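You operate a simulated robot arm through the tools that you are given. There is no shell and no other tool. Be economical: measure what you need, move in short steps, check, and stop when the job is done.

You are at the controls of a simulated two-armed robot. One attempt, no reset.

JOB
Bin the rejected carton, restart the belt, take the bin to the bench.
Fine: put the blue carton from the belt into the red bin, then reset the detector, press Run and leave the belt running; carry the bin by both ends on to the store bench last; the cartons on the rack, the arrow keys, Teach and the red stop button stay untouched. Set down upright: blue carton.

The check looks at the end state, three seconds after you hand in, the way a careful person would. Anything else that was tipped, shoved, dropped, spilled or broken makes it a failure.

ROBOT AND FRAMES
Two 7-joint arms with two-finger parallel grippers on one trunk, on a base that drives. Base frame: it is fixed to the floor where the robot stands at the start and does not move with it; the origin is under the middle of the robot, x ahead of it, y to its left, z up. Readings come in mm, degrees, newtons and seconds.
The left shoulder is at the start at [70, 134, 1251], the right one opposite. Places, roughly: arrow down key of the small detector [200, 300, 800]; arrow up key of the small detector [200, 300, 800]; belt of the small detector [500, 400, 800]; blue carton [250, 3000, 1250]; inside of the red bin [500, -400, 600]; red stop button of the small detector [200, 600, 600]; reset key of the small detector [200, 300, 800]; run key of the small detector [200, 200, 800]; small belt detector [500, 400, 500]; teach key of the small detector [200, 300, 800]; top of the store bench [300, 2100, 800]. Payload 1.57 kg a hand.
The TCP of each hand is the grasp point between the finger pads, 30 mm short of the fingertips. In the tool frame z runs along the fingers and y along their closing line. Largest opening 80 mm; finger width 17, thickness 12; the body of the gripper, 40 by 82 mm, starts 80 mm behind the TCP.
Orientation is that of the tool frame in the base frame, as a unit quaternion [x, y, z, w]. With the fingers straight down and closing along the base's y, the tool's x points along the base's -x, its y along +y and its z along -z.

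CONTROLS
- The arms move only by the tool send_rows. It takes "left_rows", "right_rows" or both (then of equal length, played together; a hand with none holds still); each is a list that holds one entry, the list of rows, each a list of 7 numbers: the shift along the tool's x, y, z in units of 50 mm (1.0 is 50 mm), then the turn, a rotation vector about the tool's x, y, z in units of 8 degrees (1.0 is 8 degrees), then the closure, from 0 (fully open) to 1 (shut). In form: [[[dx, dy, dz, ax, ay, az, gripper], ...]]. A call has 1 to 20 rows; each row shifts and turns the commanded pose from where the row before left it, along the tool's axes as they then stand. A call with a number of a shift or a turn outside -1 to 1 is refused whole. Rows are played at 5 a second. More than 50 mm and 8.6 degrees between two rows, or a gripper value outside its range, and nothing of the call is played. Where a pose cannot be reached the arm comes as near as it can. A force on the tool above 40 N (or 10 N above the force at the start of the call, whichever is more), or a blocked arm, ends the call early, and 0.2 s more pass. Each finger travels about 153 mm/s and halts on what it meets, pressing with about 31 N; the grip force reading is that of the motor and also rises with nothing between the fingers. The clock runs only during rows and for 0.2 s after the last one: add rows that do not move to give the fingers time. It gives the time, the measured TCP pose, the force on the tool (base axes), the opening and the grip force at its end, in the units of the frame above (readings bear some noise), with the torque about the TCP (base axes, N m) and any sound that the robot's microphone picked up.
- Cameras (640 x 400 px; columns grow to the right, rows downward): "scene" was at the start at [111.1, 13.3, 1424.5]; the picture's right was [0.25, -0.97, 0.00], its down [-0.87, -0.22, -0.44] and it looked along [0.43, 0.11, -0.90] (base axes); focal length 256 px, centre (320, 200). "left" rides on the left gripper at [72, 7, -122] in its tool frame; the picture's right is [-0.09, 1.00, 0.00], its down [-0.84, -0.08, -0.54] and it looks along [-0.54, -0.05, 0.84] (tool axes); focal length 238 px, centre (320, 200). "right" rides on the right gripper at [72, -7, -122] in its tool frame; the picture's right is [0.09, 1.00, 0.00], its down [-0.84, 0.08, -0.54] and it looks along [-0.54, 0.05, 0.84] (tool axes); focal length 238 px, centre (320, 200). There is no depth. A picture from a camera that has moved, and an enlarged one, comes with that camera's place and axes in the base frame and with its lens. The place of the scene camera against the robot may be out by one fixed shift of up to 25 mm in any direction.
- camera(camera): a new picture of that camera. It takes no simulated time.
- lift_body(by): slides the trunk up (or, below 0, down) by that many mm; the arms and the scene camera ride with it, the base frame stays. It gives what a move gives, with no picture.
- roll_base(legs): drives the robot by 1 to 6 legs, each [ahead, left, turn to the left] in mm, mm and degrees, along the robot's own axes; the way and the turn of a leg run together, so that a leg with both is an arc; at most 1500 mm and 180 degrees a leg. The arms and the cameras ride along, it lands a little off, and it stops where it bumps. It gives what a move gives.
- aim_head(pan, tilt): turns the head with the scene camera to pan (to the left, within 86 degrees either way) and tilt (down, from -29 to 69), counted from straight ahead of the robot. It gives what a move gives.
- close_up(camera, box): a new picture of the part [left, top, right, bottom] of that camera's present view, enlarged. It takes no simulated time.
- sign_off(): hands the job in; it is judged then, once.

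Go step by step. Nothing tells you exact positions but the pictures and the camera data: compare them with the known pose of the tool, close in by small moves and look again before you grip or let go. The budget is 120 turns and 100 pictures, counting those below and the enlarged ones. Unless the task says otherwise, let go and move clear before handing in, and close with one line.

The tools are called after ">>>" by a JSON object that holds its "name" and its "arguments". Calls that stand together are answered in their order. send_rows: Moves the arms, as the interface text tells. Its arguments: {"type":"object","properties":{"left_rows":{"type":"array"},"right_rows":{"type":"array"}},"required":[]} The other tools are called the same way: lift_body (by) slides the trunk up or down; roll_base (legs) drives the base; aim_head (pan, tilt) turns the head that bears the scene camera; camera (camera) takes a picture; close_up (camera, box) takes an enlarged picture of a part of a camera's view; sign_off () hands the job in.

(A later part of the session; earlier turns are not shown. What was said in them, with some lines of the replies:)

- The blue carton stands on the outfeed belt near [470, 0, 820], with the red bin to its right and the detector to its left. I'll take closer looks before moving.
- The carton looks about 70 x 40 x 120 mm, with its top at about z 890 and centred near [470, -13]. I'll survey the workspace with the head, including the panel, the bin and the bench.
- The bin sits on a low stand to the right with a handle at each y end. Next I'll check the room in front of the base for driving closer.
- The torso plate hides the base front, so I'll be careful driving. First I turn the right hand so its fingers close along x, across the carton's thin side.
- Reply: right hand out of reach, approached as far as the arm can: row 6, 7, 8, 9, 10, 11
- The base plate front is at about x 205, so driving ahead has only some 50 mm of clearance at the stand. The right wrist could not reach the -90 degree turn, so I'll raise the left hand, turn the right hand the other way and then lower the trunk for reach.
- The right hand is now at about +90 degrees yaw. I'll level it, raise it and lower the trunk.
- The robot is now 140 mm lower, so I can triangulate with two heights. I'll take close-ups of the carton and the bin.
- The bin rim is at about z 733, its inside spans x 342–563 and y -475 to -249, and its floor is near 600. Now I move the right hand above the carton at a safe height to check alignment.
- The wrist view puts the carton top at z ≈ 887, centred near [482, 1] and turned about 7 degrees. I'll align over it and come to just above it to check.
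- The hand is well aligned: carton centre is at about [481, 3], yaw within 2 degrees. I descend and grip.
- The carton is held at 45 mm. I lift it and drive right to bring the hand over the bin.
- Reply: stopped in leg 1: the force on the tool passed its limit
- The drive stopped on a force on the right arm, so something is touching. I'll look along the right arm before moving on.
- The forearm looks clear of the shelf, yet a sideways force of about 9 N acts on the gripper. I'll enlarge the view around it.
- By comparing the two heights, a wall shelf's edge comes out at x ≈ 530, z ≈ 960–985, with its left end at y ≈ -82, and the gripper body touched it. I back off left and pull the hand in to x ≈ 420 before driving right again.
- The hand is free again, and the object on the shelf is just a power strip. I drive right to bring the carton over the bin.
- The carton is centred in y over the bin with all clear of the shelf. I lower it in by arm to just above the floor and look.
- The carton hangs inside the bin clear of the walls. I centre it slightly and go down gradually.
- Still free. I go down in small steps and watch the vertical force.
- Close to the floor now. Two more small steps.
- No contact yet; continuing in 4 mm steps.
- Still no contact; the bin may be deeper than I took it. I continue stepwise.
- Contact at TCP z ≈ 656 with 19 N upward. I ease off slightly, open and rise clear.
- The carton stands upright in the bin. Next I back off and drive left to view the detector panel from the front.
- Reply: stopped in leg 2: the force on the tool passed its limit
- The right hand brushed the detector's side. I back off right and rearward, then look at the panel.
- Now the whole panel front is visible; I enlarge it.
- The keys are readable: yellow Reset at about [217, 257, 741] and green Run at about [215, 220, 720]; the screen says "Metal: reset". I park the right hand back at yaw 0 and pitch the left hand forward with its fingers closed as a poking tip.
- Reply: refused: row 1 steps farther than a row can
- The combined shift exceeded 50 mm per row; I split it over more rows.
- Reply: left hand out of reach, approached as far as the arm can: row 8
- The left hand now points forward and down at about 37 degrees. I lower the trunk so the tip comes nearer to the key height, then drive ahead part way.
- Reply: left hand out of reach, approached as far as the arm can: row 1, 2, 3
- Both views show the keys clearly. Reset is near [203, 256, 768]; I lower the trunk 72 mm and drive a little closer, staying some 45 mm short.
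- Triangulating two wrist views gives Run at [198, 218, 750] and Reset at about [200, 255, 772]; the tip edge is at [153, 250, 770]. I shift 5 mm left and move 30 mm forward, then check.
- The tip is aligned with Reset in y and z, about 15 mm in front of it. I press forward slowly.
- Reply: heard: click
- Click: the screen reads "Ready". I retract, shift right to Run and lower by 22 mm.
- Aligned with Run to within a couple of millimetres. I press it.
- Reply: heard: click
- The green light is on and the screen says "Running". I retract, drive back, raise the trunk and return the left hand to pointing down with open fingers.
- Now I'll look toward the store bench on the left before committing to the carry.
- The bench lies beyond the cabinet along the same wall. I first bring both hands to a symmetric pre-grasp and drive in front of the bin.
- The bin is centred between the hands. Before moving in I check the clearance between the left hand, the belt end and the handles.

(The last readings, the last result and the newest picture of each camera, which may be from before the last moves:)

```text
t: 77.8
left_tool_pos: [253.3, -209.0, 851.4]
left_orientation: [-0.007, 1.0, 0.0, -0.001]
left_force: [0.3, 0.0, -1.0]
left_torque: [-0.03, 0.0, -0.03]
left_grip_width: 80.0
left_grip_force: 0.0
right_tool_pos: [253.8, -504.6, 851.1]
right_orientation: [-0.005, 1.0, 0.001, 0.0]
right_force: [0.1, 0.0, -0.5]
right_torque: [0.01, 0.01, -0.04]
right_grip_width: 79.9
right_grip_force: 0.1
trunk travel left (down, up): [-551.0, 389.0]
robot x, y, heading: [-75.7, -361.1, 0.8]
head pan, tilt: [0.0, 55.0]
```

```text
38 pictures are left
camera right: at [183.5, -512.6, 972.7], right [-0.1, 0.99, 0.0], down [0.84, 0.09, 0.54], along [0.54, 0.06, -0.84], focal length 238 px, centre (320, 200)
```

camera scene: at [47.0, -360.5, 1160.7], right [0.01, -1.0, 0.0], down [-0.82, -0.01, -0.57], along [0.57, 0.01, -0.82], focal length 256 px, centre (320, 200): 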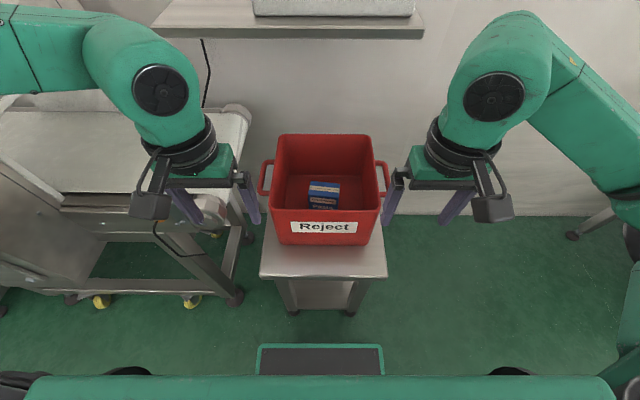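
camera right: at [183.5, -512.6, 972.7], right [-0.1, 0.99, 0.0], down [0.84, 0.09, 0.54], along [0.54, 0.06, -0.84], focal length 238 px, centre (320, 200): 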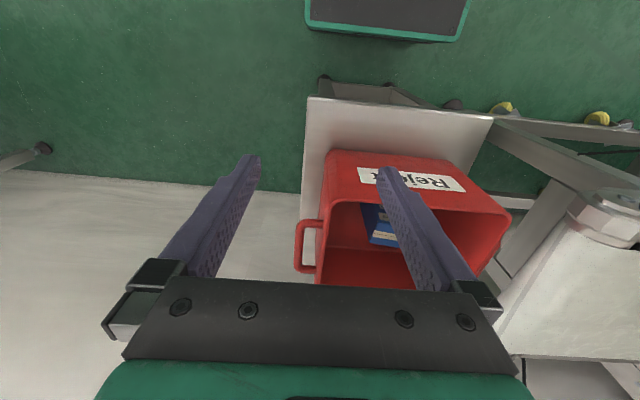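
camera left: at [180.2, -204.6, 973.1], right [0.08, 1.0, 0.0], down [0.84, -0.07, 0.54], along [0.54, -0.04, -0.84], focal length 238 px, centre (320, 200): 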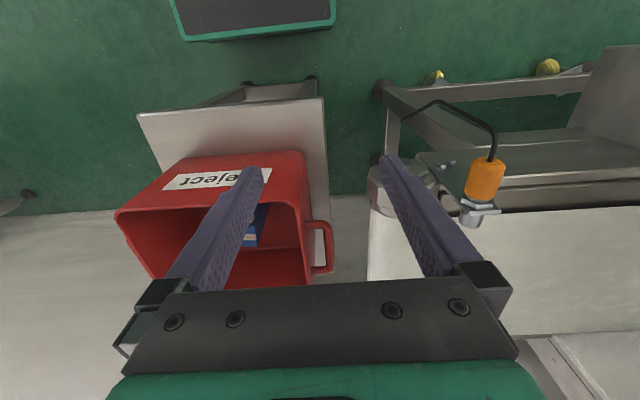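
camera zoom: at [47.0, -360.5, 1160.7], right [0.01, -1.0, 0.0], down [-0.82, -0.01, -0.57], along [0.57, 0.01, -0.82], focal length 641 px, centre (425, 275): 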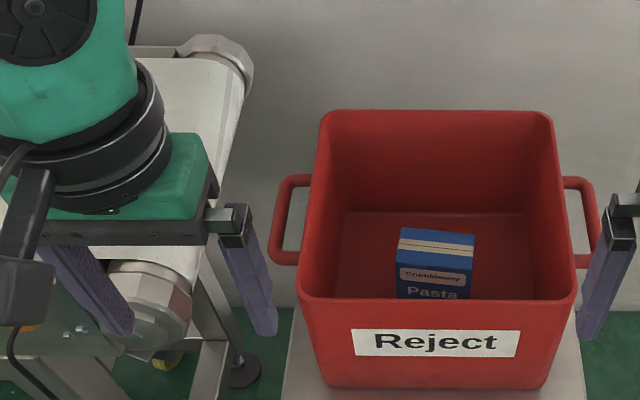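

The belt end is at y ≈ -162; the handle bars are near y -216 and y -510, x 402–501, z ≈ 692. I drive ahead, part-close the fingers to 30 mm and extend the hands over the bars.

>>> {"name": "roll_base", "arguments": {"legs": [[108, 0, -0.8]]}}

>>> {"name": "send_rows", "arguments": {"left_rows": [[[0, 0, 0, 0, 0, 0, 0.62], [0, 0, 0, 0, 0, 0, 0.62], [0, 0, 0, 0, 0, 0, 0.62]]], "right_rows": [[[0, 0, 0, 0, 0, 0, 0.62], [0, 0, 0, 0, 0, 0, 0.62], [0, 0, 0, 0, 0, 0, 0.62]]]}}

```text
t: 79.0
left_tool_pos: [362.8, -214.0, 850.5]
left_orientation: [0.001, 1.0, 0.0, -0.001]
left_force: [0.1, -0.8, -0.4]
left_torque: [0.02, 0.03, -0.03]
left_grip_width: 80.0
left_grip_force: 0.0
right_tool_pos: [360.7, -508.3, 850.9]
right_orientation: [0.002, 1.0, 0.001, 0.0]
right_force: [-0.8, 0.1, 0.5]
right_torque: [-0.03, 0.02, 0.01]
right_grip_width: 80.0
right_grip_force: 0.1
trunk travel left (down, up): [-551.0, 389.0]
robot x, y, heading: [29.1, -357.8, -0.1]
head pan, tilt: [0.0, 55.0]
```

```text
t: 79.8
left_tool_pos: [363.8, -213.8, 851.3]
left_orientation: [0.002, 1.0, 0.0, 0.001]
left_force: [-0.1, -0.1, 0.0]
left_torque: [-0.02, -0.02, -0.02]
left_grip_width: 30.4
left_grip_force: 0.0
right_tool_pos: [361.4, -508.1, 849.8]
right_orientation: [0.002, 1.0, 0.001, 0.0]
right_force: [-0.2, 0.2, 0.4]
right_torque: [0.02, -0.05, -0.01]
right_grip_width: 30.6
right_grip_force: 0.0
trunk travel left (down, up): [-551.0, 389.0]
robot x, y, heading: [32.2, -361.6, -0.1]
head pan, tilt: [0.0, 55.0]
```

Fingers are at 30 mm. I move forward to x ≈ 438 and down to just above the rim, then look.

>>> {"name": "send_rows", "arguments": {"left_rows": [[[-0.74, -0.03, 0, 0, 0, 0, 0.62], [-0.74, 0, 0, 0, 0, 0, 0.62], [0, 0, 0.6, 0, 0, 0, 0.62], [0, 0, 0.7, 0, 0, 0, 0.62], [0, 0, 0, 0, 0, 0, 0.62]]], "right_rows": [[[-0.76, -0.04, 0, 0, 0, 0, 0.62], [-0.76, 0, 0, 0, 0, 0, 0.62], [0, 0, 0.6, 0, 0, 0, 0.62], [0, 0, 0.7, 0, 0, 0, 0.62], [0, 0, 0, 0, 0, 0, 0.62]]]}}

>>> {"name": "camera", "arguments": {"camera": "left"}}

>>> {"name": "camera", "arguments": {"camera": "right"}}

>>> {"name": "camera", "arguments": {"camera": "scene"}}

```text
t: 81.0
left_tool_pos: [436.8, -213.6, 783.7]
left_orientation: [0.002, 1.0, 0.0, 0.0]
left_force: [0.4, -0.1, 0.5]
left_torque: [0.0, -0.01, -0.04]
left_grip_width: 30.4
left_grip_force: 0.1
right_tool_pos: [433.9, -509.8, 783.4]
right_orientation: [0.001, 1.0, -0.001, 0.0]
right_force: [0.0, 0.0, -0.2]
right_torque: [-0.01, 0.0, 0.03]
right_grip_width: 30.5
right_grip_force: 0.0
trunk travel left (down, up): [-551.0, 389.0]
robot x, y, heading: [33.9, -357.7, -0.2]
head pan, tilt: [0.0, 55.0]
```

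```text
37 pictures are left
camera left: at [365.3, -207.1, 906.4], right [0.09, 1.0, 0.0], down [0.84, -0.08, 0.54], along [0.54, -0.05, -0.84], focal length 238 px, centre (320, 200)
```

left: 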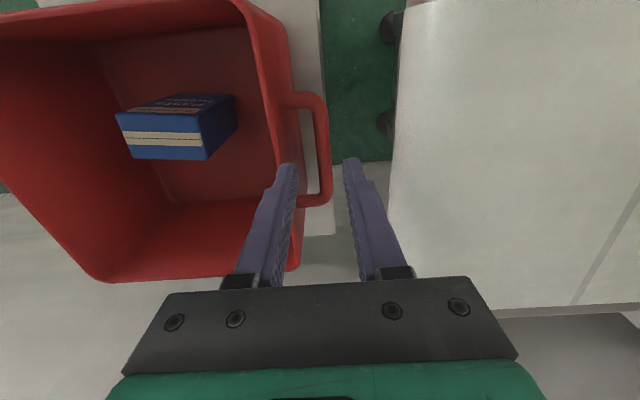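

```text
36 pictures are left
camera right: at [361.9, -518.2, 905.6], right [-0.09, 1.0, 0.0], down [0.84, 0.07, 0.54], along [0.54, 0.05, -0.84], focal length 238 px, centre (320, 200)
```

right: 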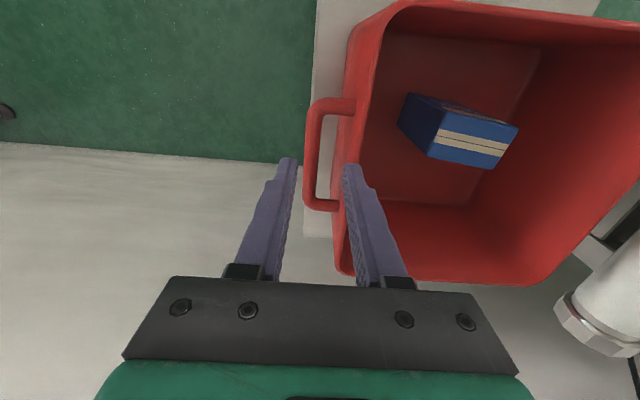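

```text
35 pictures are left
camera scene: at [154.7, -361.7, 1160.7], right [0.0, -1.0, 0.0], down [-0.82, 0.0, -0.57], along [0.57, 0.0, -0.82], focal length 256 px, centre (320, 200)
```

scene: 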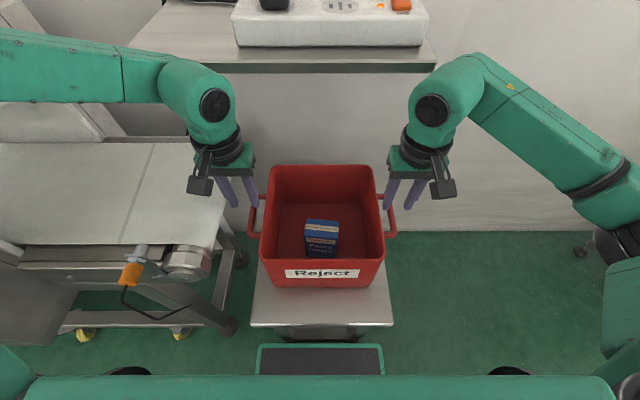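

The bar centres come out at y ≈ -211 and -518 with the gaps to the rim about 20 mm. I align, narrow to 24 mm and descend to just above the handles for a check.

>>> {"name": "send_rows", "arguments": {"left_rows": [[[-0.12, 0.06, 0, 0, 0, 0, 0.7], [0, 0, 0.5, 0, 0, 0, 0.7], [0, 0, 0.3, 0, 0, 0, 0.7], [0, 0, 0, 0, 0, 0, 0.7]]], "right_rows": [[[-0.18, -0.16, 0, 0, 0, 0, 0.7], [0, 0, 0.5, 0, 0, 0, 0.7], [0, 0, 0.3, 0, 0, 0, 0.7], [0, 0, 0, 0, 0, 0, 0.7]]]}}

>>> {"name": "close_up", "arguments": {"camera": "left", "box": [230, 60, 410, 240]}}

>>> {"name": "close_up", "arguments": {"camera": "right", "box": [230, 60, 410, 240]}}

```text
t: 82.0
left_tool_pos: [442.1, -211.8, 745.7]
left_orientation: [0.0, 1.0, 0.0, 0.0]
left_force: [0.0, -0.6, -0.3]
left_torque: [0.02, -0.03, 0.01]
left_grip_width: 24.1
left_grip_force: 0.1
right_tool_pos: [443.2, -519.5, 742.9]
right_orientation: [0.002, 1.0, 0.0, 0.0]
right_force: [0.6, -0.3, 0.2]
right_torque: [0.01, 0.0, 0.02]
right_grip_width: 24.0
right_grip_force: 0.1
trunk travel left (down, up): [-551.0, 389.0]
robot x, y, heading: [31.5, -359.5, -0.2]
head pan, tilt: [0.0, 55.0]
```

```text
2.22 times, centred on (320, 150) of left
camera zoom: at [369.7, -204.8, 867.3], right [0.09, 1.0, 0.0], down [0.84, -0.08, 0.54], along [0.54, -0.05, -0.84], focal length 530 px, centre (320, 311)
```

zoom: 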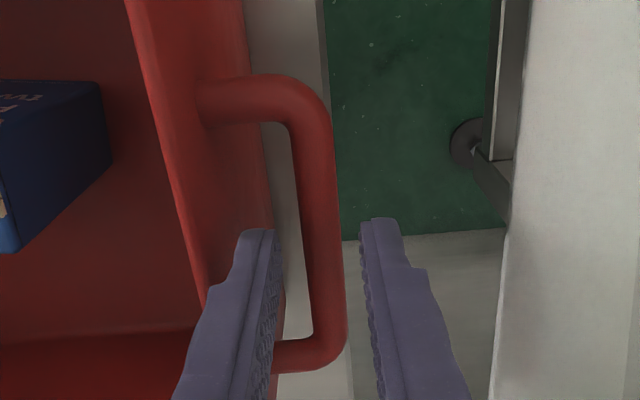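

```text
2.22 times, centred on (320, 150) of right
camera zoom: at [372.9, -527.1, 865.3], right [-0.09, 1.0, 0.0], down [0.84, 0.07, 0.54], along [0.54, 0.05, -0.84], focal length 530 px, centre (320, 311)
```

zoom: 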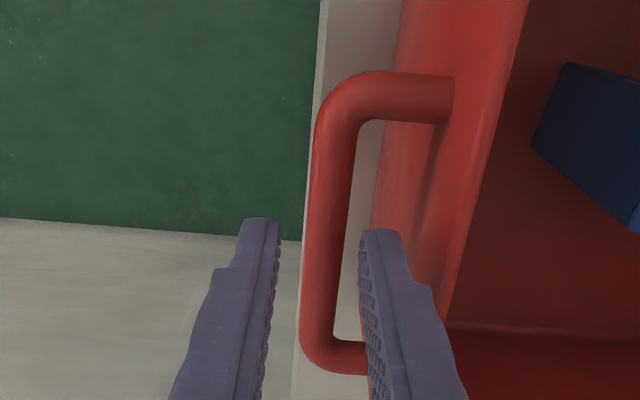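

Both bars lie between the fingertips with good clearance to the wall. I descend to bar height and close.

>>> {"name": "send_rows", "arguments": {"left_rows": [[[0, 0.03, 0.4, 0, 0, 0, 0.7], [0, 0, 0.4, 0, 0, 0, 0.7], [0, 0, 0.25, 0, 0, 0, 0.7], [0, 0, 0, 0, 0, 0, 0.7]]], "right_rows": [[[0, 0.04, 0.4, 0, 0, 0, 0.7], [0, 0, 0.4, 0, 0, 0, 0.7], [0, 0, 0.2, 0, 0, 0, 0.7], [0, 0, 0, 0, 0, 0, 0.7]]]}}

>>> {"name": "camera", "arguments": {"camera": "left"}}

>>> {"name": "camera", "arguments": {"camera": "right"}}

```text
t: 83.0
left_tool_pos: [445.2, -209.3, 694.1]
left_orientation: [0.001, 1.0, 0.0, -0.002]
left_force: [-0.9, -0.2, 0.3]
left_torque: [-0.01, 0.0, 0.03]
left_grip_width: 23.7
left_grip_force: 0.1
right_tool_pos: [444.6, -516.6, 692.6]
right_orientation: [0.002, 1.0, 0.0, -0.001]
right_force: [0.8, 1.3, 0.4]
right_torque: [0.0, 0.0, 0.02]
right_grip_width: 24.3
right_grip_force: 0.1
trunk travel left (down, up): [-551.0, 389.0]
robot x, y, heading: [31.8, -357.6, -0.3]
head pan, tilt: [0.0, 55.0]
```

```text
32 pictures are left
camera left: at [372.3, -203.4, 815.8], right [0.09, 1.0, 0.0], down [0.84, -0.08, 0.54], along [0.54, -0.05, -0.84], focal length 238 px, centre (320, 200)
```

left: 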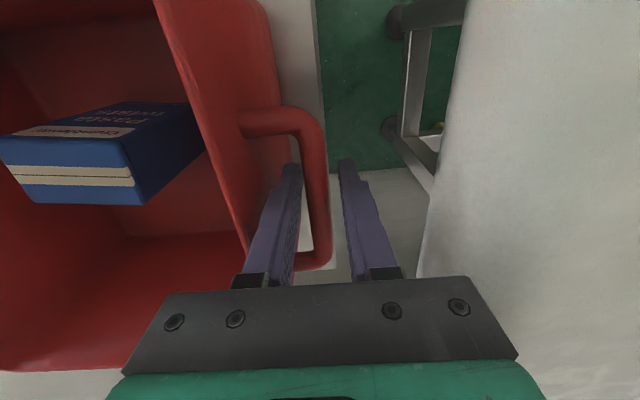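

```text
31 pictures are left
camera right: at [374.1, -524.1, 816.2], right [-0.09, 1.0, 0.0], down [0.84, 0.07, 0.54], along [0.54, 0.05, -0.84], focal length 238 px, centre (320, 200)
```

right: 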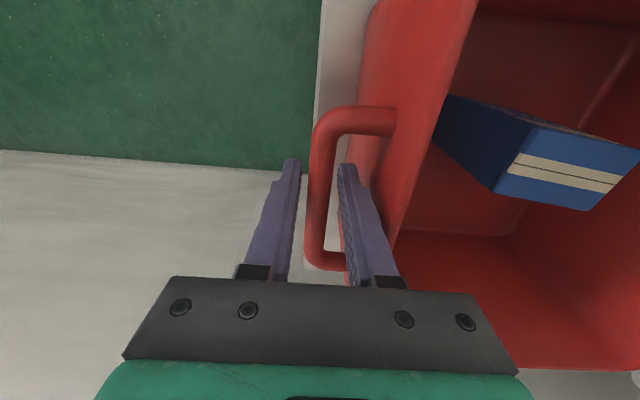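

The bars sit between the fingers at z ≈ 686. I lower 6 mm more and close both hands on them.

>>> {"name": "send_rows", "arguments": {"left_rows": [[[0, 0, 0.13, 0, 0, 0, 0.7], [0, 0, 0, 0, 0, 0, 0.8], [0, 0, 0, 0, 0, 0, 0.9], [0, 0, 0, 0, 0, 0, 1], [0, 0, 0, 0, 0, 0, 1], [0, 0, 0, 0, 0, 0, 1]]], "right_rows": [[[0, 0, 0.13, 0, 0, 0, 0.7], [0, 0, 0, 0, 0, 0, 0.8], [0, 0, 0, 0, 0, 0, 0.9], [0, 0, 0, 0, 0, 0, 1], [0, 0, 0, 0, 0, 0, 1], [0, 0, 0, 0, 0, 0, 1]]]}}

>>> {"name": "camera", "arguments": {"camera": "scene"}}

```text
t: 84.4
left_tool_pos: [444.5, -211.0, 687.7]
left_orientation: [0.001, 1.0, -0.001, 0.0]
left_force: [1.6, -15.4, 0.1]
left_torque: [0.15, -0.23, -0.27]
left_grip_width: 13.5
left_grip_force: 29.9
right_tool_pos: [445.1, -515.7, 687.5]
right_orientation: [0.001, 1.0, 0.002, 0.0]
right_force: [0.4, 13.4, 0.0]
right_torque: [-0.08, -0.38, 0.33]
right_grip_width: 13.7
right_grip_force: 30.0
trunk travel left (down, up): [-551.0, 389.0]
robot x, y, heading: [30.5, -361.5, -0.0]
head pan, tilt: [0.0, 55.0]
```

```text
30 pictures are left
camera scene: at [155.7, -362.2, 1160.6], right [0.0, -1.0, 0.0], down [-0.82, 0.0, -0.57], along [0.57, 0.0, -0.82], focal length 256 px, centre (320, 200)
```

scene: 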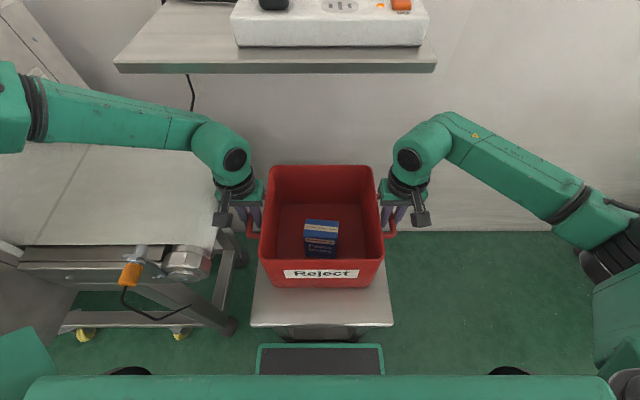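

Both bars are gripped at 13.5 mm. I relieve the sideways stretch, then lift with the trunk.

>>> {"name": "send_rows", "arguments": {"left_rows": [[[0, -0.03, 0, 0, 0, 0, 1], [0, 0, 0, 0, 0, 0, 1]]], "right_rows": [[[0, 0.03, 0, 0, 0, 0, 1], [0, 0, 0, 0, 0, 0, 1]]]}}

>>> {"name": "lift_body", "arguments": {"by": 30}}

>>> {"name": "camera", "arguments": {"camera": "scene"}}

```text
t: 85.0
left_tool_pos: [443.9, -211.0, 686.9]
left_orientation: [0.0, 1.0, 0.0, 0.0]
left_force: [6.2, 2.8, 8.6]
left_torque: [0.0, 0.26, -0.2]
left_grip_width: 13.1
left_grip_force: 30.4
right_tool_pos: [445.4, -514.6, 687.3]
right_orientation: [0.002, 1.0, -0.001, -0.001]
right_force: [-1.9, 0.0, -0.4]
right_torque: [-0.01, -0.05, 0.52]
right_grip_width: 13.5
right_grip_force: 29.8
trunk travel left (down, up): [-551.0, 389.0]
robot x, y, heading: [34.4, -360.7, 0.2]
head pan, tilt: [0.0, 55.0]
```

```text
t: 85.8
left_tool_pos: [445.1, -211.8, 716.3]
left_orientation: [0.001, 1.0, 0.001, -0.003]
left_force: [1.4, 10.0, -4.2]
left_torque: [-0.06, -0.49, -0.12]
left_grip_width: 13.7
left_grip_force: 29.9
right_tool_pos: [446.2, -515.5, 717.1]
right_orientation: [0.003, 1.0, 0.0, -0.002]
right_force: [-1.5, -10.6, -3.9]
right_torque: [0.03, 0.53, 0.53]
right_grip_width: 13.9
right_grip_force: 29.8
trunk travel left (down, up): [-581.0, 359.0]
robot x, y, heading: [32.4, -362.2, -0.1]
head pan, tilt: [0.0, 55.0]
```

```text
29 pictures are left
camera scene: at [157.1, -361.8, 1190.4], right [0.0, -1.0, 0.0], down [-0.82, 0.0, -0.57], along [0.57, 0.0, -0.82], focal length 256 px, centre (320, 200)
```

scene: 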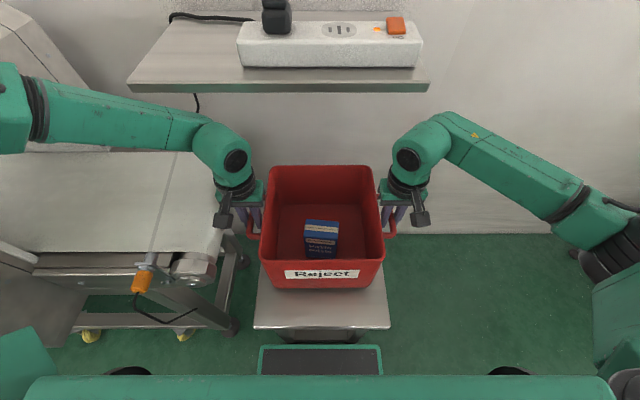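

The bin is level and off the stand, with about 8 N in total. I back straight out, then raise the trunk for the bench.

>>> {"name": "roll_base", "arguments": {"legs": [[-600, 0, 0]]}}

>>> {"name": "lift_body", "arguments": {"by": 290}}

>>> {"name": "aim_head", "arguments": {"pan": 75, "tilt": 15}}

>>> {"name": "camera", "arguments": {"camera": "scene"}}

```text
t: 89.2
left_tool_pos: [-163.2, -208.2, 716.3]
left_orientation: [-0.002, 1.0, 0.001, 0.0]
left_force: [0.9, 29.1, -3.3]
left_torque: [-0.21, -0.08, -0.15]
left_grip_width: 13.4
left_grip_force: 29.7
right_tool_pos: [-160.5, -513.0, 717.5]
right_orientation: [-0.001, 1.0, -0.001, -0.001]
right_force: [-0.1, -27.8, -3.4]
right_torque: [0.2, 0.07, 0.44]
right_grip_width: 13.8
right_grip_force: 29.9
trunk travel left (down, up): [-581.0, 359.0]
robot x, y, heading: [-573.2, -356.1, 0.1]
head pan, tilt: [0.0, 55.0]
```

```text
t: 92.1
left_tool_pos: [-162.1, -208.4, 1006.3]
left_orientation: [-0.001, 1.0, 0.002, -0.002]
left_force: [2.1, 3.5, -4.0]
left_torque: [-0.05, 0.02, -0.16]
left_grip_width: 13.5
left_grip_force: 30.1
right_tool_pos: [-158.3, -513.3, 1007.1]
right_orientation: [-0.001, 1.0, -0.001, -0.001]
right_force: [-1.5, -4.0, -3.4]
right_torque: [0.05, 0.0, 0.5]
right_grip_width: 13.7
right_grip_force: 30.0
trunk travel left (down, up): [-871.0, 69.0]
robot x, y, heading: [-571.9, -358.0, 0.2]
head pan, tilt: [0.0, 55.0]
```

```text
t: 93.6
left_tool_pos: [-163.3, -208.4, 1003.7]
left_orientation: [-0.002, 1.0, 0.001, -0.002]
left_force: [0.8, 5.1, -3.7]
left_torque: [0.0, 0.02, -0.2]
left_grip_width: 13.8
left_grip_force: 29.6
right_tool_pos: [-158.5, -513.6, 1007.7]
right_orientation: [-0.001, 1.0, 0.0, -0.001]
right_force: [-1.4, -4.3, -4.3]
right_torque: [0.0, -0.02, 0.51]
right_grip_width: 13.4
right_grip_force: 29.8
trunk travel left (down, up): [-871.0, 69.0]
robot x, y, heading: [-576.2, -364.1, 0.3]
head pan, tilt: [75.0, 15.0]
```

```text
28 pictures are left
camera scene: at [-497.8, -271.1, 1540.8], right [0.97, -0.26, 0.0], down [-0.07, -0.25, -0.97], along [0.25, 0.93, -0.26], focal length 256 px, centre (320, 200)
```

scene: 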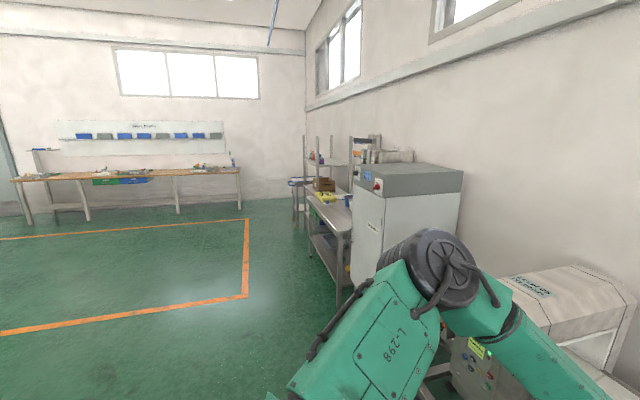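

The bench stands along the same wall past the cabinet. I drive left with clear floor ahead and look again.

>>> {"name": "roll_base", "arguments": {"legs": [[0, 1300, 0], [0, 700, 0]]}}

>>> {"name": "aim_head", "arguments": {"pan": 25, "tilt": 30}}

>>> {"name": "camera", "arguments": {"camera": "scene"}}

```text
t: 103.5
left_tool_pos: [-98.0, 1751.1, 1005.4]
left_orientation: [0.026, 1.0, 0.002, -0.002]
left_force: [0.7, 6.5, -3.7]
left_torque: [-0.05, 0.03, -0.15]
left_grip_width: 13.4
left_grip_force: 30.4
right_tool_pos: [-111.4, 1446.8, 1006.7]
right_orientation: [0.028, 1.0, 0.0, -0.001]
right_force: [-0.6, -6.4, -3.4]
right_torque: [0.07, -0.01, 0.48]
right_grip_width: 13.6
right_grip_force: 29.8
trunk travel left (down, up): [-871.0, 69.0]
robot x, y, heading: [-514.9, 1626.7, -3.1]
head pan, tilt: [75.0, 15.0]
```

```text
t: 104.7
left_tool_pos: [-98.7, 1751.5, 1005.2]
left_orientation: [0.026, 1.0, 0.002, -0.002]
left_force: [1.5, 0.7, -4.0]
left_torque: [0.01, -0.02, -0.18]
left_grip_width: 13.6
left_grip_force: 30.5
right_tool_pos: [-111.3, 1448.2, 1006.7]
right_orientation: [0.028, 1.0, -0.001, -0.001]
right_force: [-1.4, -0.4, -4.4]
right_torque: [0.04, 0.02, 0.47]
right_grip_width: 13.7
right_grip_force: 30.1
trunk travel left (down, up): [-871.0, 69.0]
robot x, y, heading: [-519.9, 1627.3, -3.1]
head pan, tilt: [25.0, 30.0]
```

```text
27 pictures are left
camera scene: at [-381.4, 1654.0, 1516.6], right [0.37, -0.93, 0.0], down [-0.46, -0.19, -0.87], along [0.8, 0.32, -0.5], focal length 256 px, centre (320, 200)
```

scene: 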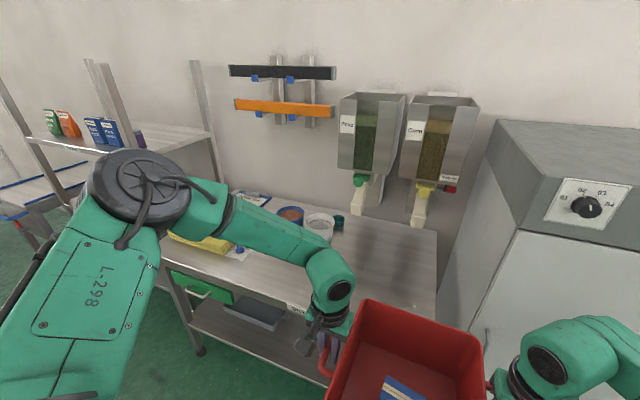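

The bench has tubs at the back and papers at the far left, and a free front area around [270, 2000]. I straighten, drive abeam of that spot and look again.

>>> {"name": "roll_base", "arguments": {"legs": [[0, 0, 3.1], [0, 373, 0]]}}

>>> {"name": "aim_head", "arguments": {"pan": 0, "tilt": 40}}

>>> {"name": "camera", "arguments": {"camera": "scene"}}

>>> {"name": "camera", "arguments": {"camera": "left"}}

```text
t: 107.5
left_tool_pos: [-105.9, 2147.9, 1006.4]
left_orientation: [-0.001, 1.0, 0.002, -0.001]
left_force: [0.4, 0.5, -4.0]
left_torque: [0.01, 0.06, -0.15]
left_grip_width: 13.5
left_grip_force: 30.2
right_tool_pos: [-103.8, 1843.9, 1007.2]
right_orientation: [0.0, 1.0, 0.001, -0.001]
right_force: [-0.4, -0.5, -4.2]
right_torque: [0.01, -0.07, 0.49]
right_grip_width: 13.8
right_grip_force: 30.1
trunk travel left (down, up): [-871.0, 69.0]
robot x, y, heading: [-518.1, 1996.5, 0.1]
head pan, tilt: [25.0, 30.0]
```

```text
t: 108.3
left_tool_pos: [-106.0, 2149.8, 1006.4]
left_orientation: [-0.002, 1.0, 0.001, -0.002]
left_force: [1.6, 0.3, -2.5]
left_torque: [-0.02, 0.08, -0.13]
left_grip_width: 13.4
left_grip_force: 30.2
right_tool_pos: [-102.9, 1845.0, 1006.5]
right_orientation: [-0.001, 1.0, -0.001, -0.001]
right_force: [0.6, 0.2, -3.4]
right_torque: [-0.01, -0.04, 0.53]
right_grip_width: 13.4
right_grip_force: 30.4
trunk travel left (down, up): [-871.0, 69.0]
robot x, y, heading: [-519.0, 1998.9, -0.0]
head pan, tilt: [0.0, 40.0]
```

```text
26 pictures are left
camera scene: at [-380.7, 1997.8, 1501.2], right [0.0, -1.0, 0.0], down [-0.64, 0.0, -0.77], along [0.77, 0.0, -0.64], focal length 256 px, centre (320, 200)
```

scene: 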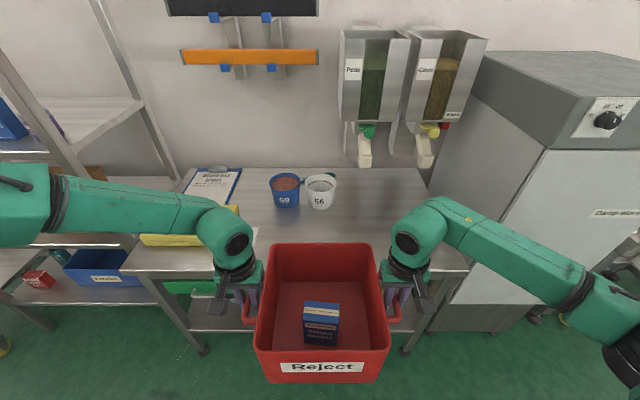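

```text
25 pictures are left
camera left: at [-178.6, 2155.0, 1128.0], right [0.09, 1.0, 0.0], down [0.84, -0.08, 0.54], along [0.54, -0.05, -0.84], focal length 238 px, centre (320, 200)
```

left: 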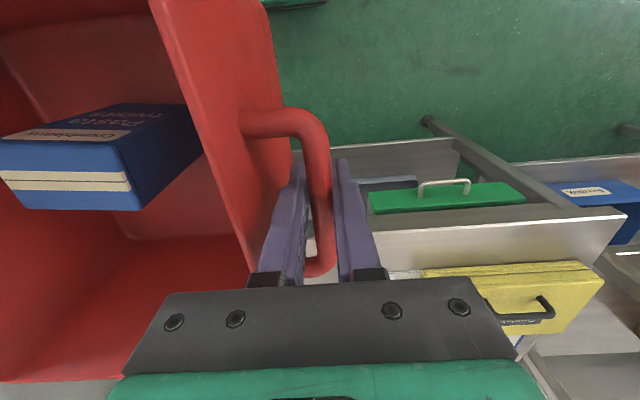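

The tubs stand at about x 425, y 2000–2135 and the bench front edge is near x 125, so a spot with bin centre near [245, 1940] is free. I shift right 60 mm and drive ahead most of the way.

>>> {"name": "roll_base", "arguments": {"legs": [[0, -60, 0], [290, 0, 0]]}}

>>> {"name": "aim_head", "arguments": {"pan": 0, "tilt": 50}}

>>> {"name": "camera", "arguments": {"camera": "scene"}}

>>> {"name": "camera", "arguments": {"camera": "left"}}

>>> {"name": "camera", "arguments": {"camera": "right"}}

```text
t: 110.9
left_tool_pos: [182.2, 2085.6, 1006.3]
left_orientation: [0.002, 1.0, 0.002, -0.001]
left_force: [0.8, -0.6, -4.2]
left_torque: [0.02, 0.02, -0.14]
left_grip_width: 13.5
left_grip_force: 30.1
right_tool_pos: [183.6, 1781.2, 1008.3]
right_orientation: [0.004, 1.0, 0.0, 0.0]
right_force: [-1.9, -0.2, -4.4]
right_torque: [-0.01, -0.02, 0.51]
right_grip_width: 13.5
right_grip_force: 29.7
trunk travel left (down, up): [-871.0, 69.0]
robot x, y, heading: [-222.3, 1942.0, -0.2]
head pan, tilt: [0.0, 40.0]
```

```text
t: 111.6
left_tool_pos: [184.4, 2085.5, 1005.3]
left_orientation: [0.001, 1.0, 0.001, -0.002]
left_force: [0.4, -0.4, -4.1]
left_torque: [0.01, 0.07, -0.22]
left_grip_width: 13.5
left_grip_force: 30.1
right_tool_pos: [186.6, 1781.8, 1005.8]
right_orientation: [0.003, 1.0, -0.001, 0.0]
right_force: [-0.5, 0.9, -3.1]
right_torque: [-0.03, -0.05, 0.51]
right_grip_width: 13.5
right_grip_force: 30.5
trunk travel left (down, up): [-871.0, 69.0]
robot x, y, heading: [-228.4, 1938.0, -0.4]
head pan, tilt: [0.0, 50.0]
```

```text
24 pictures are left
camera scene: at [-98.5, 1936.5, 1487.0], right [-0.01, -1.0, 0.0], down [-0.77, 0.0, -0.64], along [0.64, 0.0, -0.77], focal length 256 px, centre (320, 200)
```

scene: 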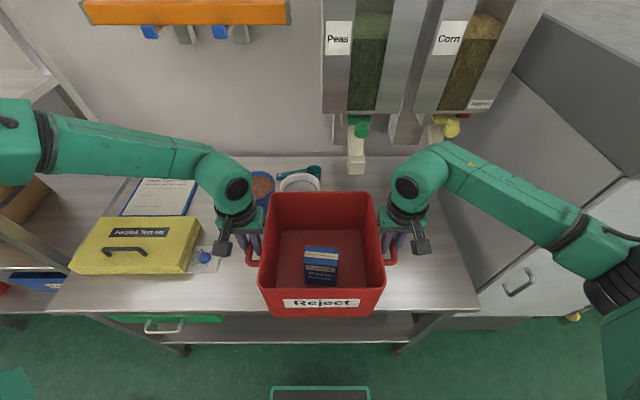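

```text
23 pictures are left
camera left: at [112.4, 2092.6, 1128.0], right [0.1, 1.0, 0.0], down [0.84, -0.08, 0.54], along [0.54, -0.05, -0.84], focal length 238 px, centre (320, 200)
```

left: 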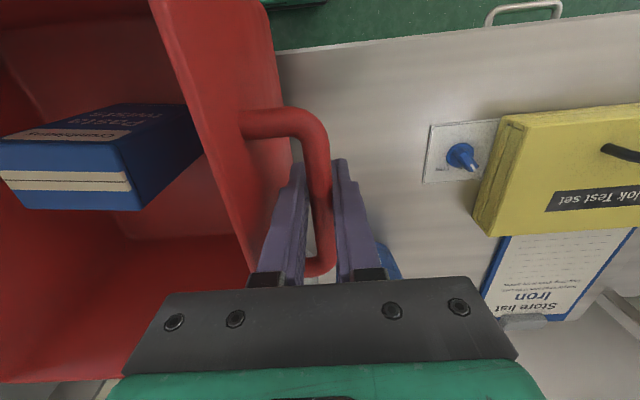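

```text
22 pictures are left
camera right: at [115.0, 1775.2, 1129.6], right [-0.09, 1.0, 0.0], down [0.84, 0.07, 0.54], along [0.54, 0.04, -0.84], focal length 238 px, centre (320, 200)
```

right: 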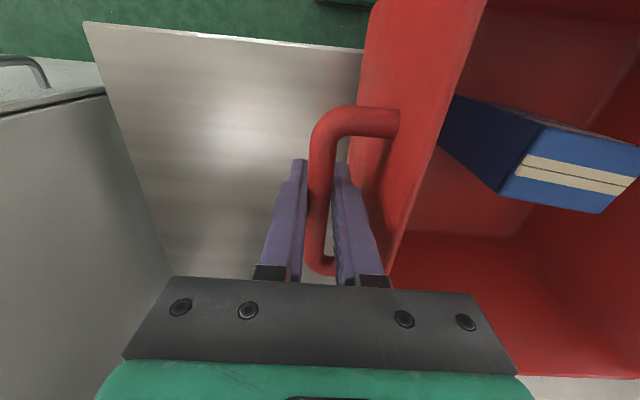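

The bench front edge is at x ≈ 110 and the spot is clear, with the tubs behind at x > 370. I go 42 mm further and lower 55 mm.

>>> {"name": "roll_base", "arguments": {"legs": [[42, 0, 0.3]]}}

>>> {"name": "lift_body", "arguments": {"by": -52}}

>>> {"name": "camera", "arguments": {"camera": "scene"}}

>>> {"name": "camera", "arguments": {"camera": "right"}}

```text
t: 112.5
left_tool_pos: [219.2, 2088.2, 1009.7]
left_orientation: [0.0, 1.0, 0.002, 0.002]
left_force: [1.1, -1.0, -2.5]
left_torque: [0.0, -0.13, -0.1]
left_grip_width: 13.7
left_grip_force: 29.8
right_tool_pos: [221.7, 1784.1, 1010.3]
right_orientation: [0.001, 1.0, -0.001, 0.003]
right_force: [-1.6, -0.1, -3.7]
right_torque: [-0.01, 0.02, 0.5]
right_grip_width: 13.6
right_grip_force: 29.9
trunk travel left (down, up): [-871.0, 69.0]
robot x, y, heading: [-178.0, 1938.6, -0.1]
head pan, tilt: [0.0, 50.0]
```

```text
t: 113.5
left_tool_pos: [226.8, 2089.2, 953.4]
left_orientation: [0.0, 1.0, 0.001, -0.002]
left_force: [1.2, -0.4, -3.8]
left_torque: [0.04, 0.03, -0.21]
left_grip_width: 13.7
left_grip_force: 29.5
right_tool_pos: [229.2, 1783.8, 955.4]
right_orientation: [0.001, 1.0, -0.001, -0.001]
right_force: [0.0, 0.0, -4.2]
right_torque: [0.01, -0.02, 0.48]
right_grip_width: 13.8
right_grip_force: 29.9
trunk travel left (down, up): [-819.0, 121.0]
robot x, y, heading: [-184.2, 1941.9, -0.1]
head pan, tilt: [0.0, 50.0]
```

```text
21 pictures are left
camera scene: at [-55.0, 1937.1, 1434.8], right [0.0, -1.0, 0.0], down [-0.77, 0.0, -0.64], along [0.64, 0.0, -0.77], focal length 256 px, centre (320, 200)
```

scene: 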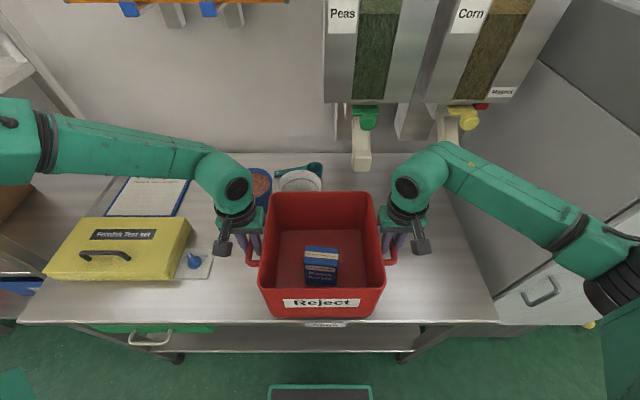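

```text
20 pictures are left
camera right: at [158.9, 1776.7, 1077.3], right [-0.09, 1.0, 0.0], down [0.84, 0.08, 0.54], along [0.54, 0.05, -0.84], focal length 238 px, centre (320, 200)
```

right: 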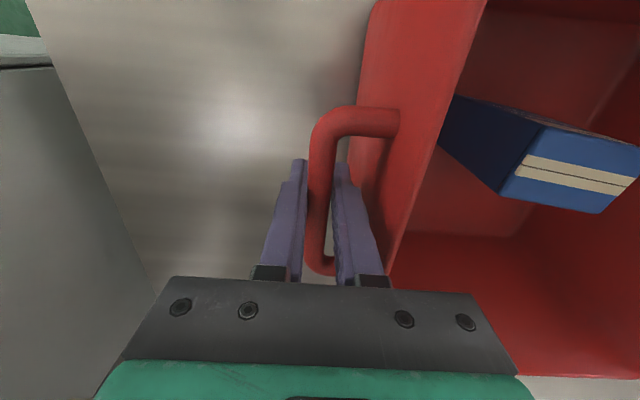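

All clear around the bin. I lower in small trunk steps until the bench takes the weight.

>>> {"name": "lift_body", "arguments": {"by": -14}}

>>> {"name": "lift_body", "arguments": {"by": -5}}

```text
t: 114.1
left_tool_pos: [227.7, 2088.3, 939.4]
left_orientation: [-0.001, 1.0, 0.002, -0.002]
left_force: [0.5, 0.7, -3.8]
left_torque: [0.02, -0.04, -0.17]
left_grip_width: 13.4
left_grip_force: 30.3
right_tool_pos: [228.1, 1782.9, 940.7]
right_orientation: [0.002, 1.0, -0.001, -0.002]
right_force: [-0.8, 0.7, -3.7]
right_torque: [0.01, 0.05, 0.5]
right_grip_width: 13.8
right_grip_force: 30.6
trunk travel left (down, up): [-805.0, 135.0]
robot x, y, heading: [-184.5, 1940.2, 0.0]
head pan, tilt: [0.0, 50.0]
```

```text
t: 114.6
left_tool_pos: [226.1, 2088.4, 934.5]
left_orientation: [0.0, 1.0, 0.001, -0.002]
left_force: [1.3, -1.0, -4.1]
left_torque: [-0.01, -0.03, -0.15]
left_grip_width: 13.5
left_grip_force: 30.1
right_tool_pos: [228.5, 1784.9, 935.3]
right_orientation: [0.001, 1.0, -0.001, -0.002]
right_force: [-0.7, 0.3, -3.7]
right_torque: [-0.02, 0.03, 0.52]
right_grip_width: 13.5
right_grip_force: 30.0
trunk travel left (down, up): [-800.0, 140.0]
robot x, y, heading: [-184.9, 1939.7, -0.0]
head pan, tilt: [0.0, 50.0]
```

Still hanging. I continue in 4–5 mm steps.

>>> {"name": "lift_body", "arguments": {"by": -5}}

>>> {"name": "lift_body", "arguments": {"by": -4}}

>>> {"name": "close_up", "arguments": {"camera": "scene", "box": [220, 180, 420, 340]}}

```text
t: 115.2
left_tool_pos: [226.8, 2087.9, 928.9]
left_orientation: [-0.001, 1.0, 0.001, -0.001]
left_force: [1.2, 0.3, -3.1]
left_torque: [0.01, 0.01, -0.13]
left_grip_width: 13.5
left_grip_force: 29.9
right_tool_pos: [228.6, 1783.9, 929.9]
right_orientation: [0.001, 1.0, -0.001, -0.002]
right_force: [-1.7, 0.7, -3.8]
right_torque: [0.03, 0.06, 0.47]
right_grip_width: 13.4
right_grip_force: 30.2
trunk travel left (down, up): [-795.0, 145.0]
robot x, y, heading: [-182.0, 1938.0, -0.1]
head pan, tilt: [0.0, 50.0]
```

```text
t: 115.7
left_tool_pos: [225.6, 2089.4, 927.6]
left_orientation: [-0.001, 1.0, 0.001, 0.0]
left_force: [2.1, 1.5, 9.3]
left_torque: [-0.01, 0.32, -0.2]
left_grip_width: 13.5
left_grip_force: 30.2
right_tool_pos: [228.0, 1784.5, 928.2]
right_orientation: [0.001, 1.0, -0.001, 0.0]
right_force: [0.1, -2.1, 0.8]
right_torque: [0.03, 0.02, 0.44]
right_grip_width: 13.9
right_grip_force: 30.0
trunk travel left (down, up): [-791.0, 149.0]
robot x, y, heading: [-188.9, 1937.3, 0.1]
head pan, tilt: [0.0, 50.0]
```

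```text
2.50 times, centred on (320, 260) of scene
camera zoom: at [-58.4, 1936.8, 1407.5], right [0.0, -1.0, 0.0], down [-0.77, 0.0, -0.64], along [0.64, 0.0, -0.77], focal length 641 px, centre (320, 50)
```

zoom: 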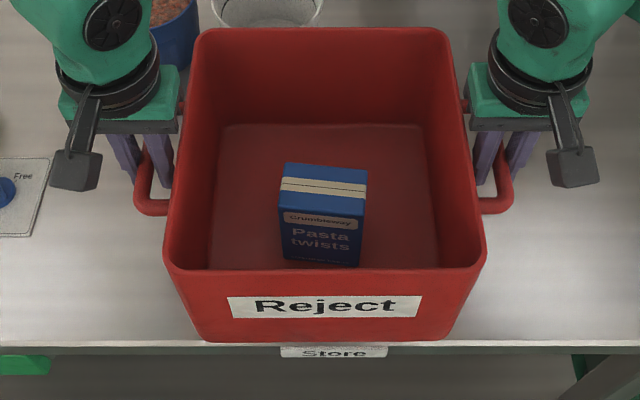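

The bench has taken the weight, but the bin's front bottom edge is only a few millimetres inside the bench edge. I lift slightly, go 25 mm further in, and set down again.

>>> {"name": "lift_body", "arguments": {"by": 12}}

>>> {"name": "roll_base", "arguments": {"legs": [[25, 0, 0]]}}

>>> {"name": "close_up", "arguments": {"camera": "scene", "box": [200, 140, 440, 340]}}

```text
t: 116.3
left_tool_pos: [223.9, 2088.9, 938.5]
left_orientation: [0.0, 1.0, 0.002, -0.002]
left_force: [1.0, -0.3, -4.2]
left_torque: [0.02, -0.29, -0.13]
left_grip_width: 13.3
left_grip_force: 30.0
right_tool_pos: [228.3, 1783.5, 939.3]
right_orientation: [0.0, 1.0, -0.001, -0.002]
right_force: [-1.1, 0.2, -4.0]
right_torque: [-0.03, 0.29, 0.48]
right_grip_width: 13.5
right_grip_force: 30.5
trunk travel left (down, up): [-803.0, 137.0]
robot x, y, heading: [-182.4, 1938.5, -0.2]
head pan, tilt: [0.0, 50.0]
```

```text
t: 117.1
left_tool_pos: [245.1, 2089.6, 940.6]
left_orientation: [0.0, 1.0, 0.002, -0.001]
left_force: [1.0, -0.4, -3.0]
left_torque: [-0.04, -0.04, -0.12]
left_grip_width: 13.6
left_grip_force: 29.9
right_tool_pos: [247.7, 1784.7, 941.0]
right_orientation: [0.0, 1.0, 0.0, 0.001]
right_force: [-0.9, 0.8, -4.0]
right_torque: [-0.05, -0.03, 0.48]
right_grip_width: 13.6
right_grip_force: 29.9
trunk travel left (down, up): [-803.0, 137.0]
robot x, y, heading: [-162.9, 1940.2, 0.2]
head pan, tilt: [0.0, 50.0]
```

```text
2.00 times, centred on (320, 240) of scene
camera zoom: at [-38.5, 1937.0, 1419.7], right [0.0, -1.0, 0.0], down [-0.76, 0.0, -0.65], along [0.65, 0.0, -0.76], focal length 512 px, centre (320, 120)
```

zoom: 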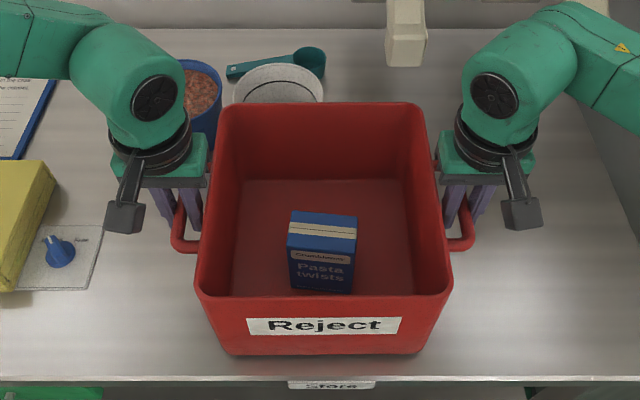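

There is now a good margin at the front and clearance to the tubs behind. I set it down.

>>> {"name": "lift_body", "arguments": {"by": -10}}

>>> {"name": "lift_body", "arguments": {"by": -2}}

```text
t: 117.7
left_tool_pos: [249.1, 2087.5, 927.2]
left_orientation: [-0.002, 1.0, 0.001, -0.003]
left_force: [1.8, -0.4, -3.0]
left_torque: [-0.06, 0.0, -0.15]
left_grip_width: 13.5
left_grip_force: 30.4
right_tool_pos: [251.4, 1783.9, 928.0]
right_orientation: [-0.001, 1.0, -0.001, -0.001]
right_force: [-1.4, 0.9, -4.0]
right_torque: [-0.06, -0.05, 0.46]
right_grip_width: 13.7
right_grip_force: 30.2
trunk travel left (down, up): [-793.0, 147.0]
robot x, y, heading: [-159.3, 1938.6, 0.2]
head pan, tilt: [0.0, 50.0]
```

```text
t: 118.2
left_tool_pos: [250.5, 2088.5, 927.1]
left_orientation: [0.0, 1.0, 0.001, 0.001]
left_force: [5.1, 2.6, 12.8]
left_torque: [0.0, 0.62, -0.16]
left_grip_width: 13.7
left_grip_force: 30.3
right_tool_pos: [252.4, 1783.4, 927.4]
right_orientation: [0.001, 1.0, -0.001, 0.0]
right_force: [1.3, -1.6, 3.5]
right_torque: [0.01, 0.47, 0.43]
right_grip_width: 13.7
right_grip_force: 30.3
trunk travel left (down, up): [-791.0, 149.0]
robot x, y, heading: [-160.5, 1939.5, -0.2]
head pan, tilt: [0.0, 50.0]
```

The bench carries the bin. I open the fingers to 26 mm and rise straight off the handles.

>>> {"name": "send_rows", "arguments": {"left_rows": [[[0, 0, 0, 0, 0, 0, 0.8], [0, 0, 0, 0, 0, 0, 0.7], [0, 0, 0, 0, 0, 0, 0.7], [0, 0, 0, 0, 0, 0, 0.7]]], "right_rows": [[[0, 0, 0, 0, 0, 0, 0.8], [0, 0, 0, 0, 0, 0, 0.7], [0, 0, 0, 0, 0, 0, 0.7], [0, 0, 0, 0, 0, 0, 0.7]]]}}

>>> {"name": "close_up", "arguments": {"camera": "left", "box": [200, 80, 420, 290]}}

>>> {"name": "close_up", "arguments": {"camera": "right", "box": [200, 80, 420, 290]}}

```text
t: 119.2
left_tool_pos: [249.8, 2089.1, 926.5]
left_orientation: [-0.001, 1.0, 0.001, -0.001]
left_force: [1.3, 0.3, 1.2]
left_torque: [0.0, -0.02, 0.04]
left_grip_width: 23.9
left_grip_force: 0.1
right_tool_pos: [251.6, 1784.5, 926.6]
right_orientation: [0.0, 1.0, -0.001, 0.0]
right_force: [-0.2, -0.3, -0.4]
right_torque: [-0.01, 0.01, 0.01]
right_grip_width: 24.0
right_grip_force: 0.1
trunk travel left (down, up): [-791.0, 149.0]
robot x, y, heading: [-162.7, 1938.7, 0.1]
head pan, tilt: [0.0, 50.0]
```

```text
1.90 times, centred on (310, 185) of left
camera zoom: at [177.2, 2094.1, 1048.4], right [0.09, 1.0, 0.0], down [0.84, -0.08, 0.54], along [0.54, -0.05, -0.84], focal length 454 px, centre (339, 229)
```

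zoom: 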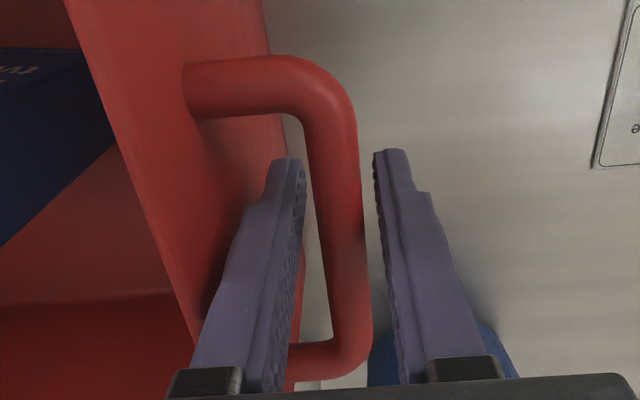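

```text
1.90 times, centred on (310, 185) of right
camera zoom: at [181.5, 1776.8, 1050.0], right [-0.09, 1.0, 0.0], down [0.84, 0.08, 0.54], along [0.54, 0.05, -0.84], focal length 454 px, centre (339, 229)
```

zoom: 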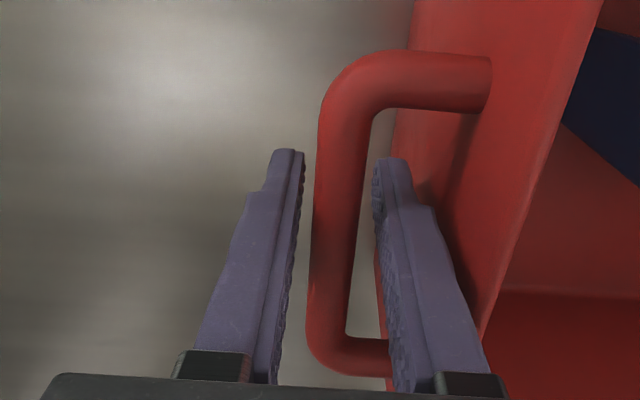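

Both fingers are free of the bars and the walls. I rise straight up, back away and check.

>>> {"name": "lift_body", "arguments": {"by": 140}}

>>> {"name": "roll_base", "arguments": {"legs": [[-350, 0, 0]]}}

>>> {"name": "camera", "arguments": {"camera": "scene"}}

```text
t: 120.9
left_tool_pos: [249.1, 2087.9, 1066.7]
left_orientation: [-0.001, 1.0, 0.002, -0.002]
left_force: [-0.9, 0.5, 0.8]
left_torque: [0.02, 0.02, -0.03]
left_grip_width: 24.0
left_grip_force: 0.1
right_tool_pos: [252.4, 1783.9, 1066.0]
right_orientation: [0.0, 1.0, 0.0, 0.0]
right_force: [-0.7, -0.1, -0.1]
right_torque: [0.01, -0.02, -0.03]
right_grip_width: 24.0
right_grip_force: 0.0
trunk travel left (down, up): [-931.0, 9.0]
robot x, y, heading: [-161.4, 1936.6, 0.2]
head pan, tilt: [0.0, 50.0]
```

```text
t: 123.2
left_tool_pos: [-105.4, 2089.1, 1065.3]
left_orientation: [0.001, 1.0, 0.002, -0.003]
left_force: [0.3, 0.3, 0.0]
left_torque: [-0.03, -0.01, 0.0]
left_grip_width: 23.9
left_grip_force: 0.1
right_tool_pos: [-103.7, 1782.5, 1066.0]
right_orientation: [0.001, 1.0, -0.001, -0.002]
right_force: [0.3, -0.7, -0.1]
right_torque: [0.02, -0.04, 0.03]
right_grip_width: 23.8
right_grip_force: 0.0
trunk travel left (down, up): [-931.0, 9.0]
robot x, y, heading: [-518.2, 1941.9, 0.1]
head pan, tilt: [0.0, 50.0]
```

```text
15 pictures are left
camera scene: at [-387.4, 1937.3, 1546.8], right [0.0, -1.0, 0.0], down [-0.77, 0.0, -0.64], along [0.64, 0.0, -0.77], focal length 256 px, centre (320, 200)
```

scene: 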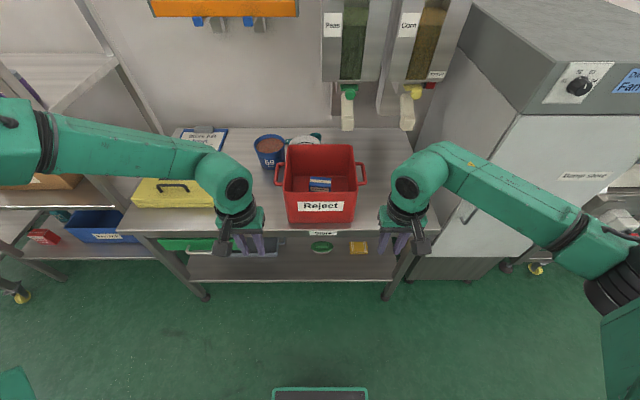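

The bin stands on the bench with the carton upright inside. I take one last look back at the detector to confirm that it is still running.

>>> {"name": "aim_head", "arguments": {"pan": -62, "tilt": 20}}

>>> {"name": "camera", "arguments": {"camera": "scene"}}

```text
t: 124.5
left_tool_pos: [-107.3, 2086.9, 1066.9]
left_orientation: [0.0, 1.0, 0.002, -0.001]
left_force: [-0.2, 0.6, 0.5]
left_torque: [0.0, 0.02, 0.0]
left_grip_width: 24.2
left_grip_force: 0.0
right_tool_pos: [-106.1, 1784.3, 1066.8]
right_orientation: [0.002, 1.0, -0.001, -0.001]
right_force: [0.5, -0.3, 0.1]
right_torque: [-0.01, 0.01, 0.02]
right_grip_width: 24.1
right_grip_force: 0.0
trunk travel left (down, up): [-931.0, 9.0]
robot x, y, heading: [-518.0, 1941.3, -0.1]
head pan, tilt: [-62.0, 20.0]
```

```text
14 pictures are left
camera scene: at [-423.7, 1855.3, 1592.7], right [-0.88, -0.47, 0.0], down [-0.16, 0.3, -0.94], along [0.44, -0.83, -0.34], focal length 256 px, centre (320, 200)
```

scene: 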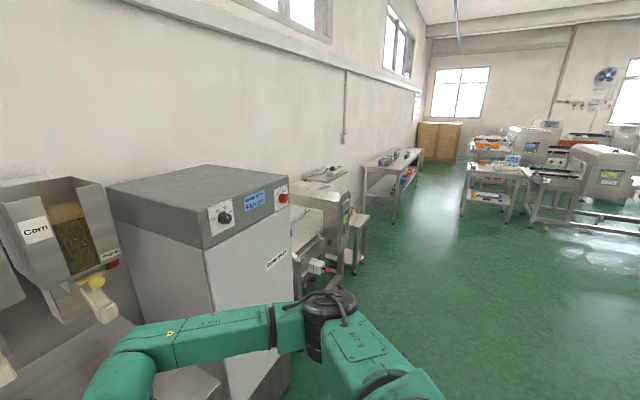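

>>> {"name": "close_up", "arguments": {"camera": "scene", "box": [290, 160, 380, 280]}}

```text
3.33 times, centred on (335, 220) of scene
camera zoom: at [-423.7, 1855.3, 1592.7], right [-0.88, -0.47, 0.0], down [-0.16, 0.3, -0.94], along [0.44, -0.83, -0.34], focal length 854 px, centre (270, 133)
```

zoom: 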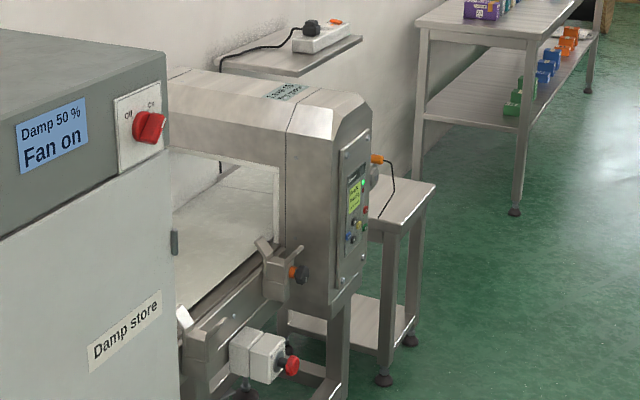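

The green lamp on the detector is still lit, and everything there is in place. I hand in.

>>> {"name": "sign_off", "arguments": {}}

```text
The job is handed in.
```

The blue carton stands upright in the red bin, the bin is on the store bench, and the detector was reset and Run pressed. Its screen read "Running", and the green lamp was still lit at my last look. The right gripper touched the wall shelf once and brushed the detector's side once; neither moved anything that I could see.
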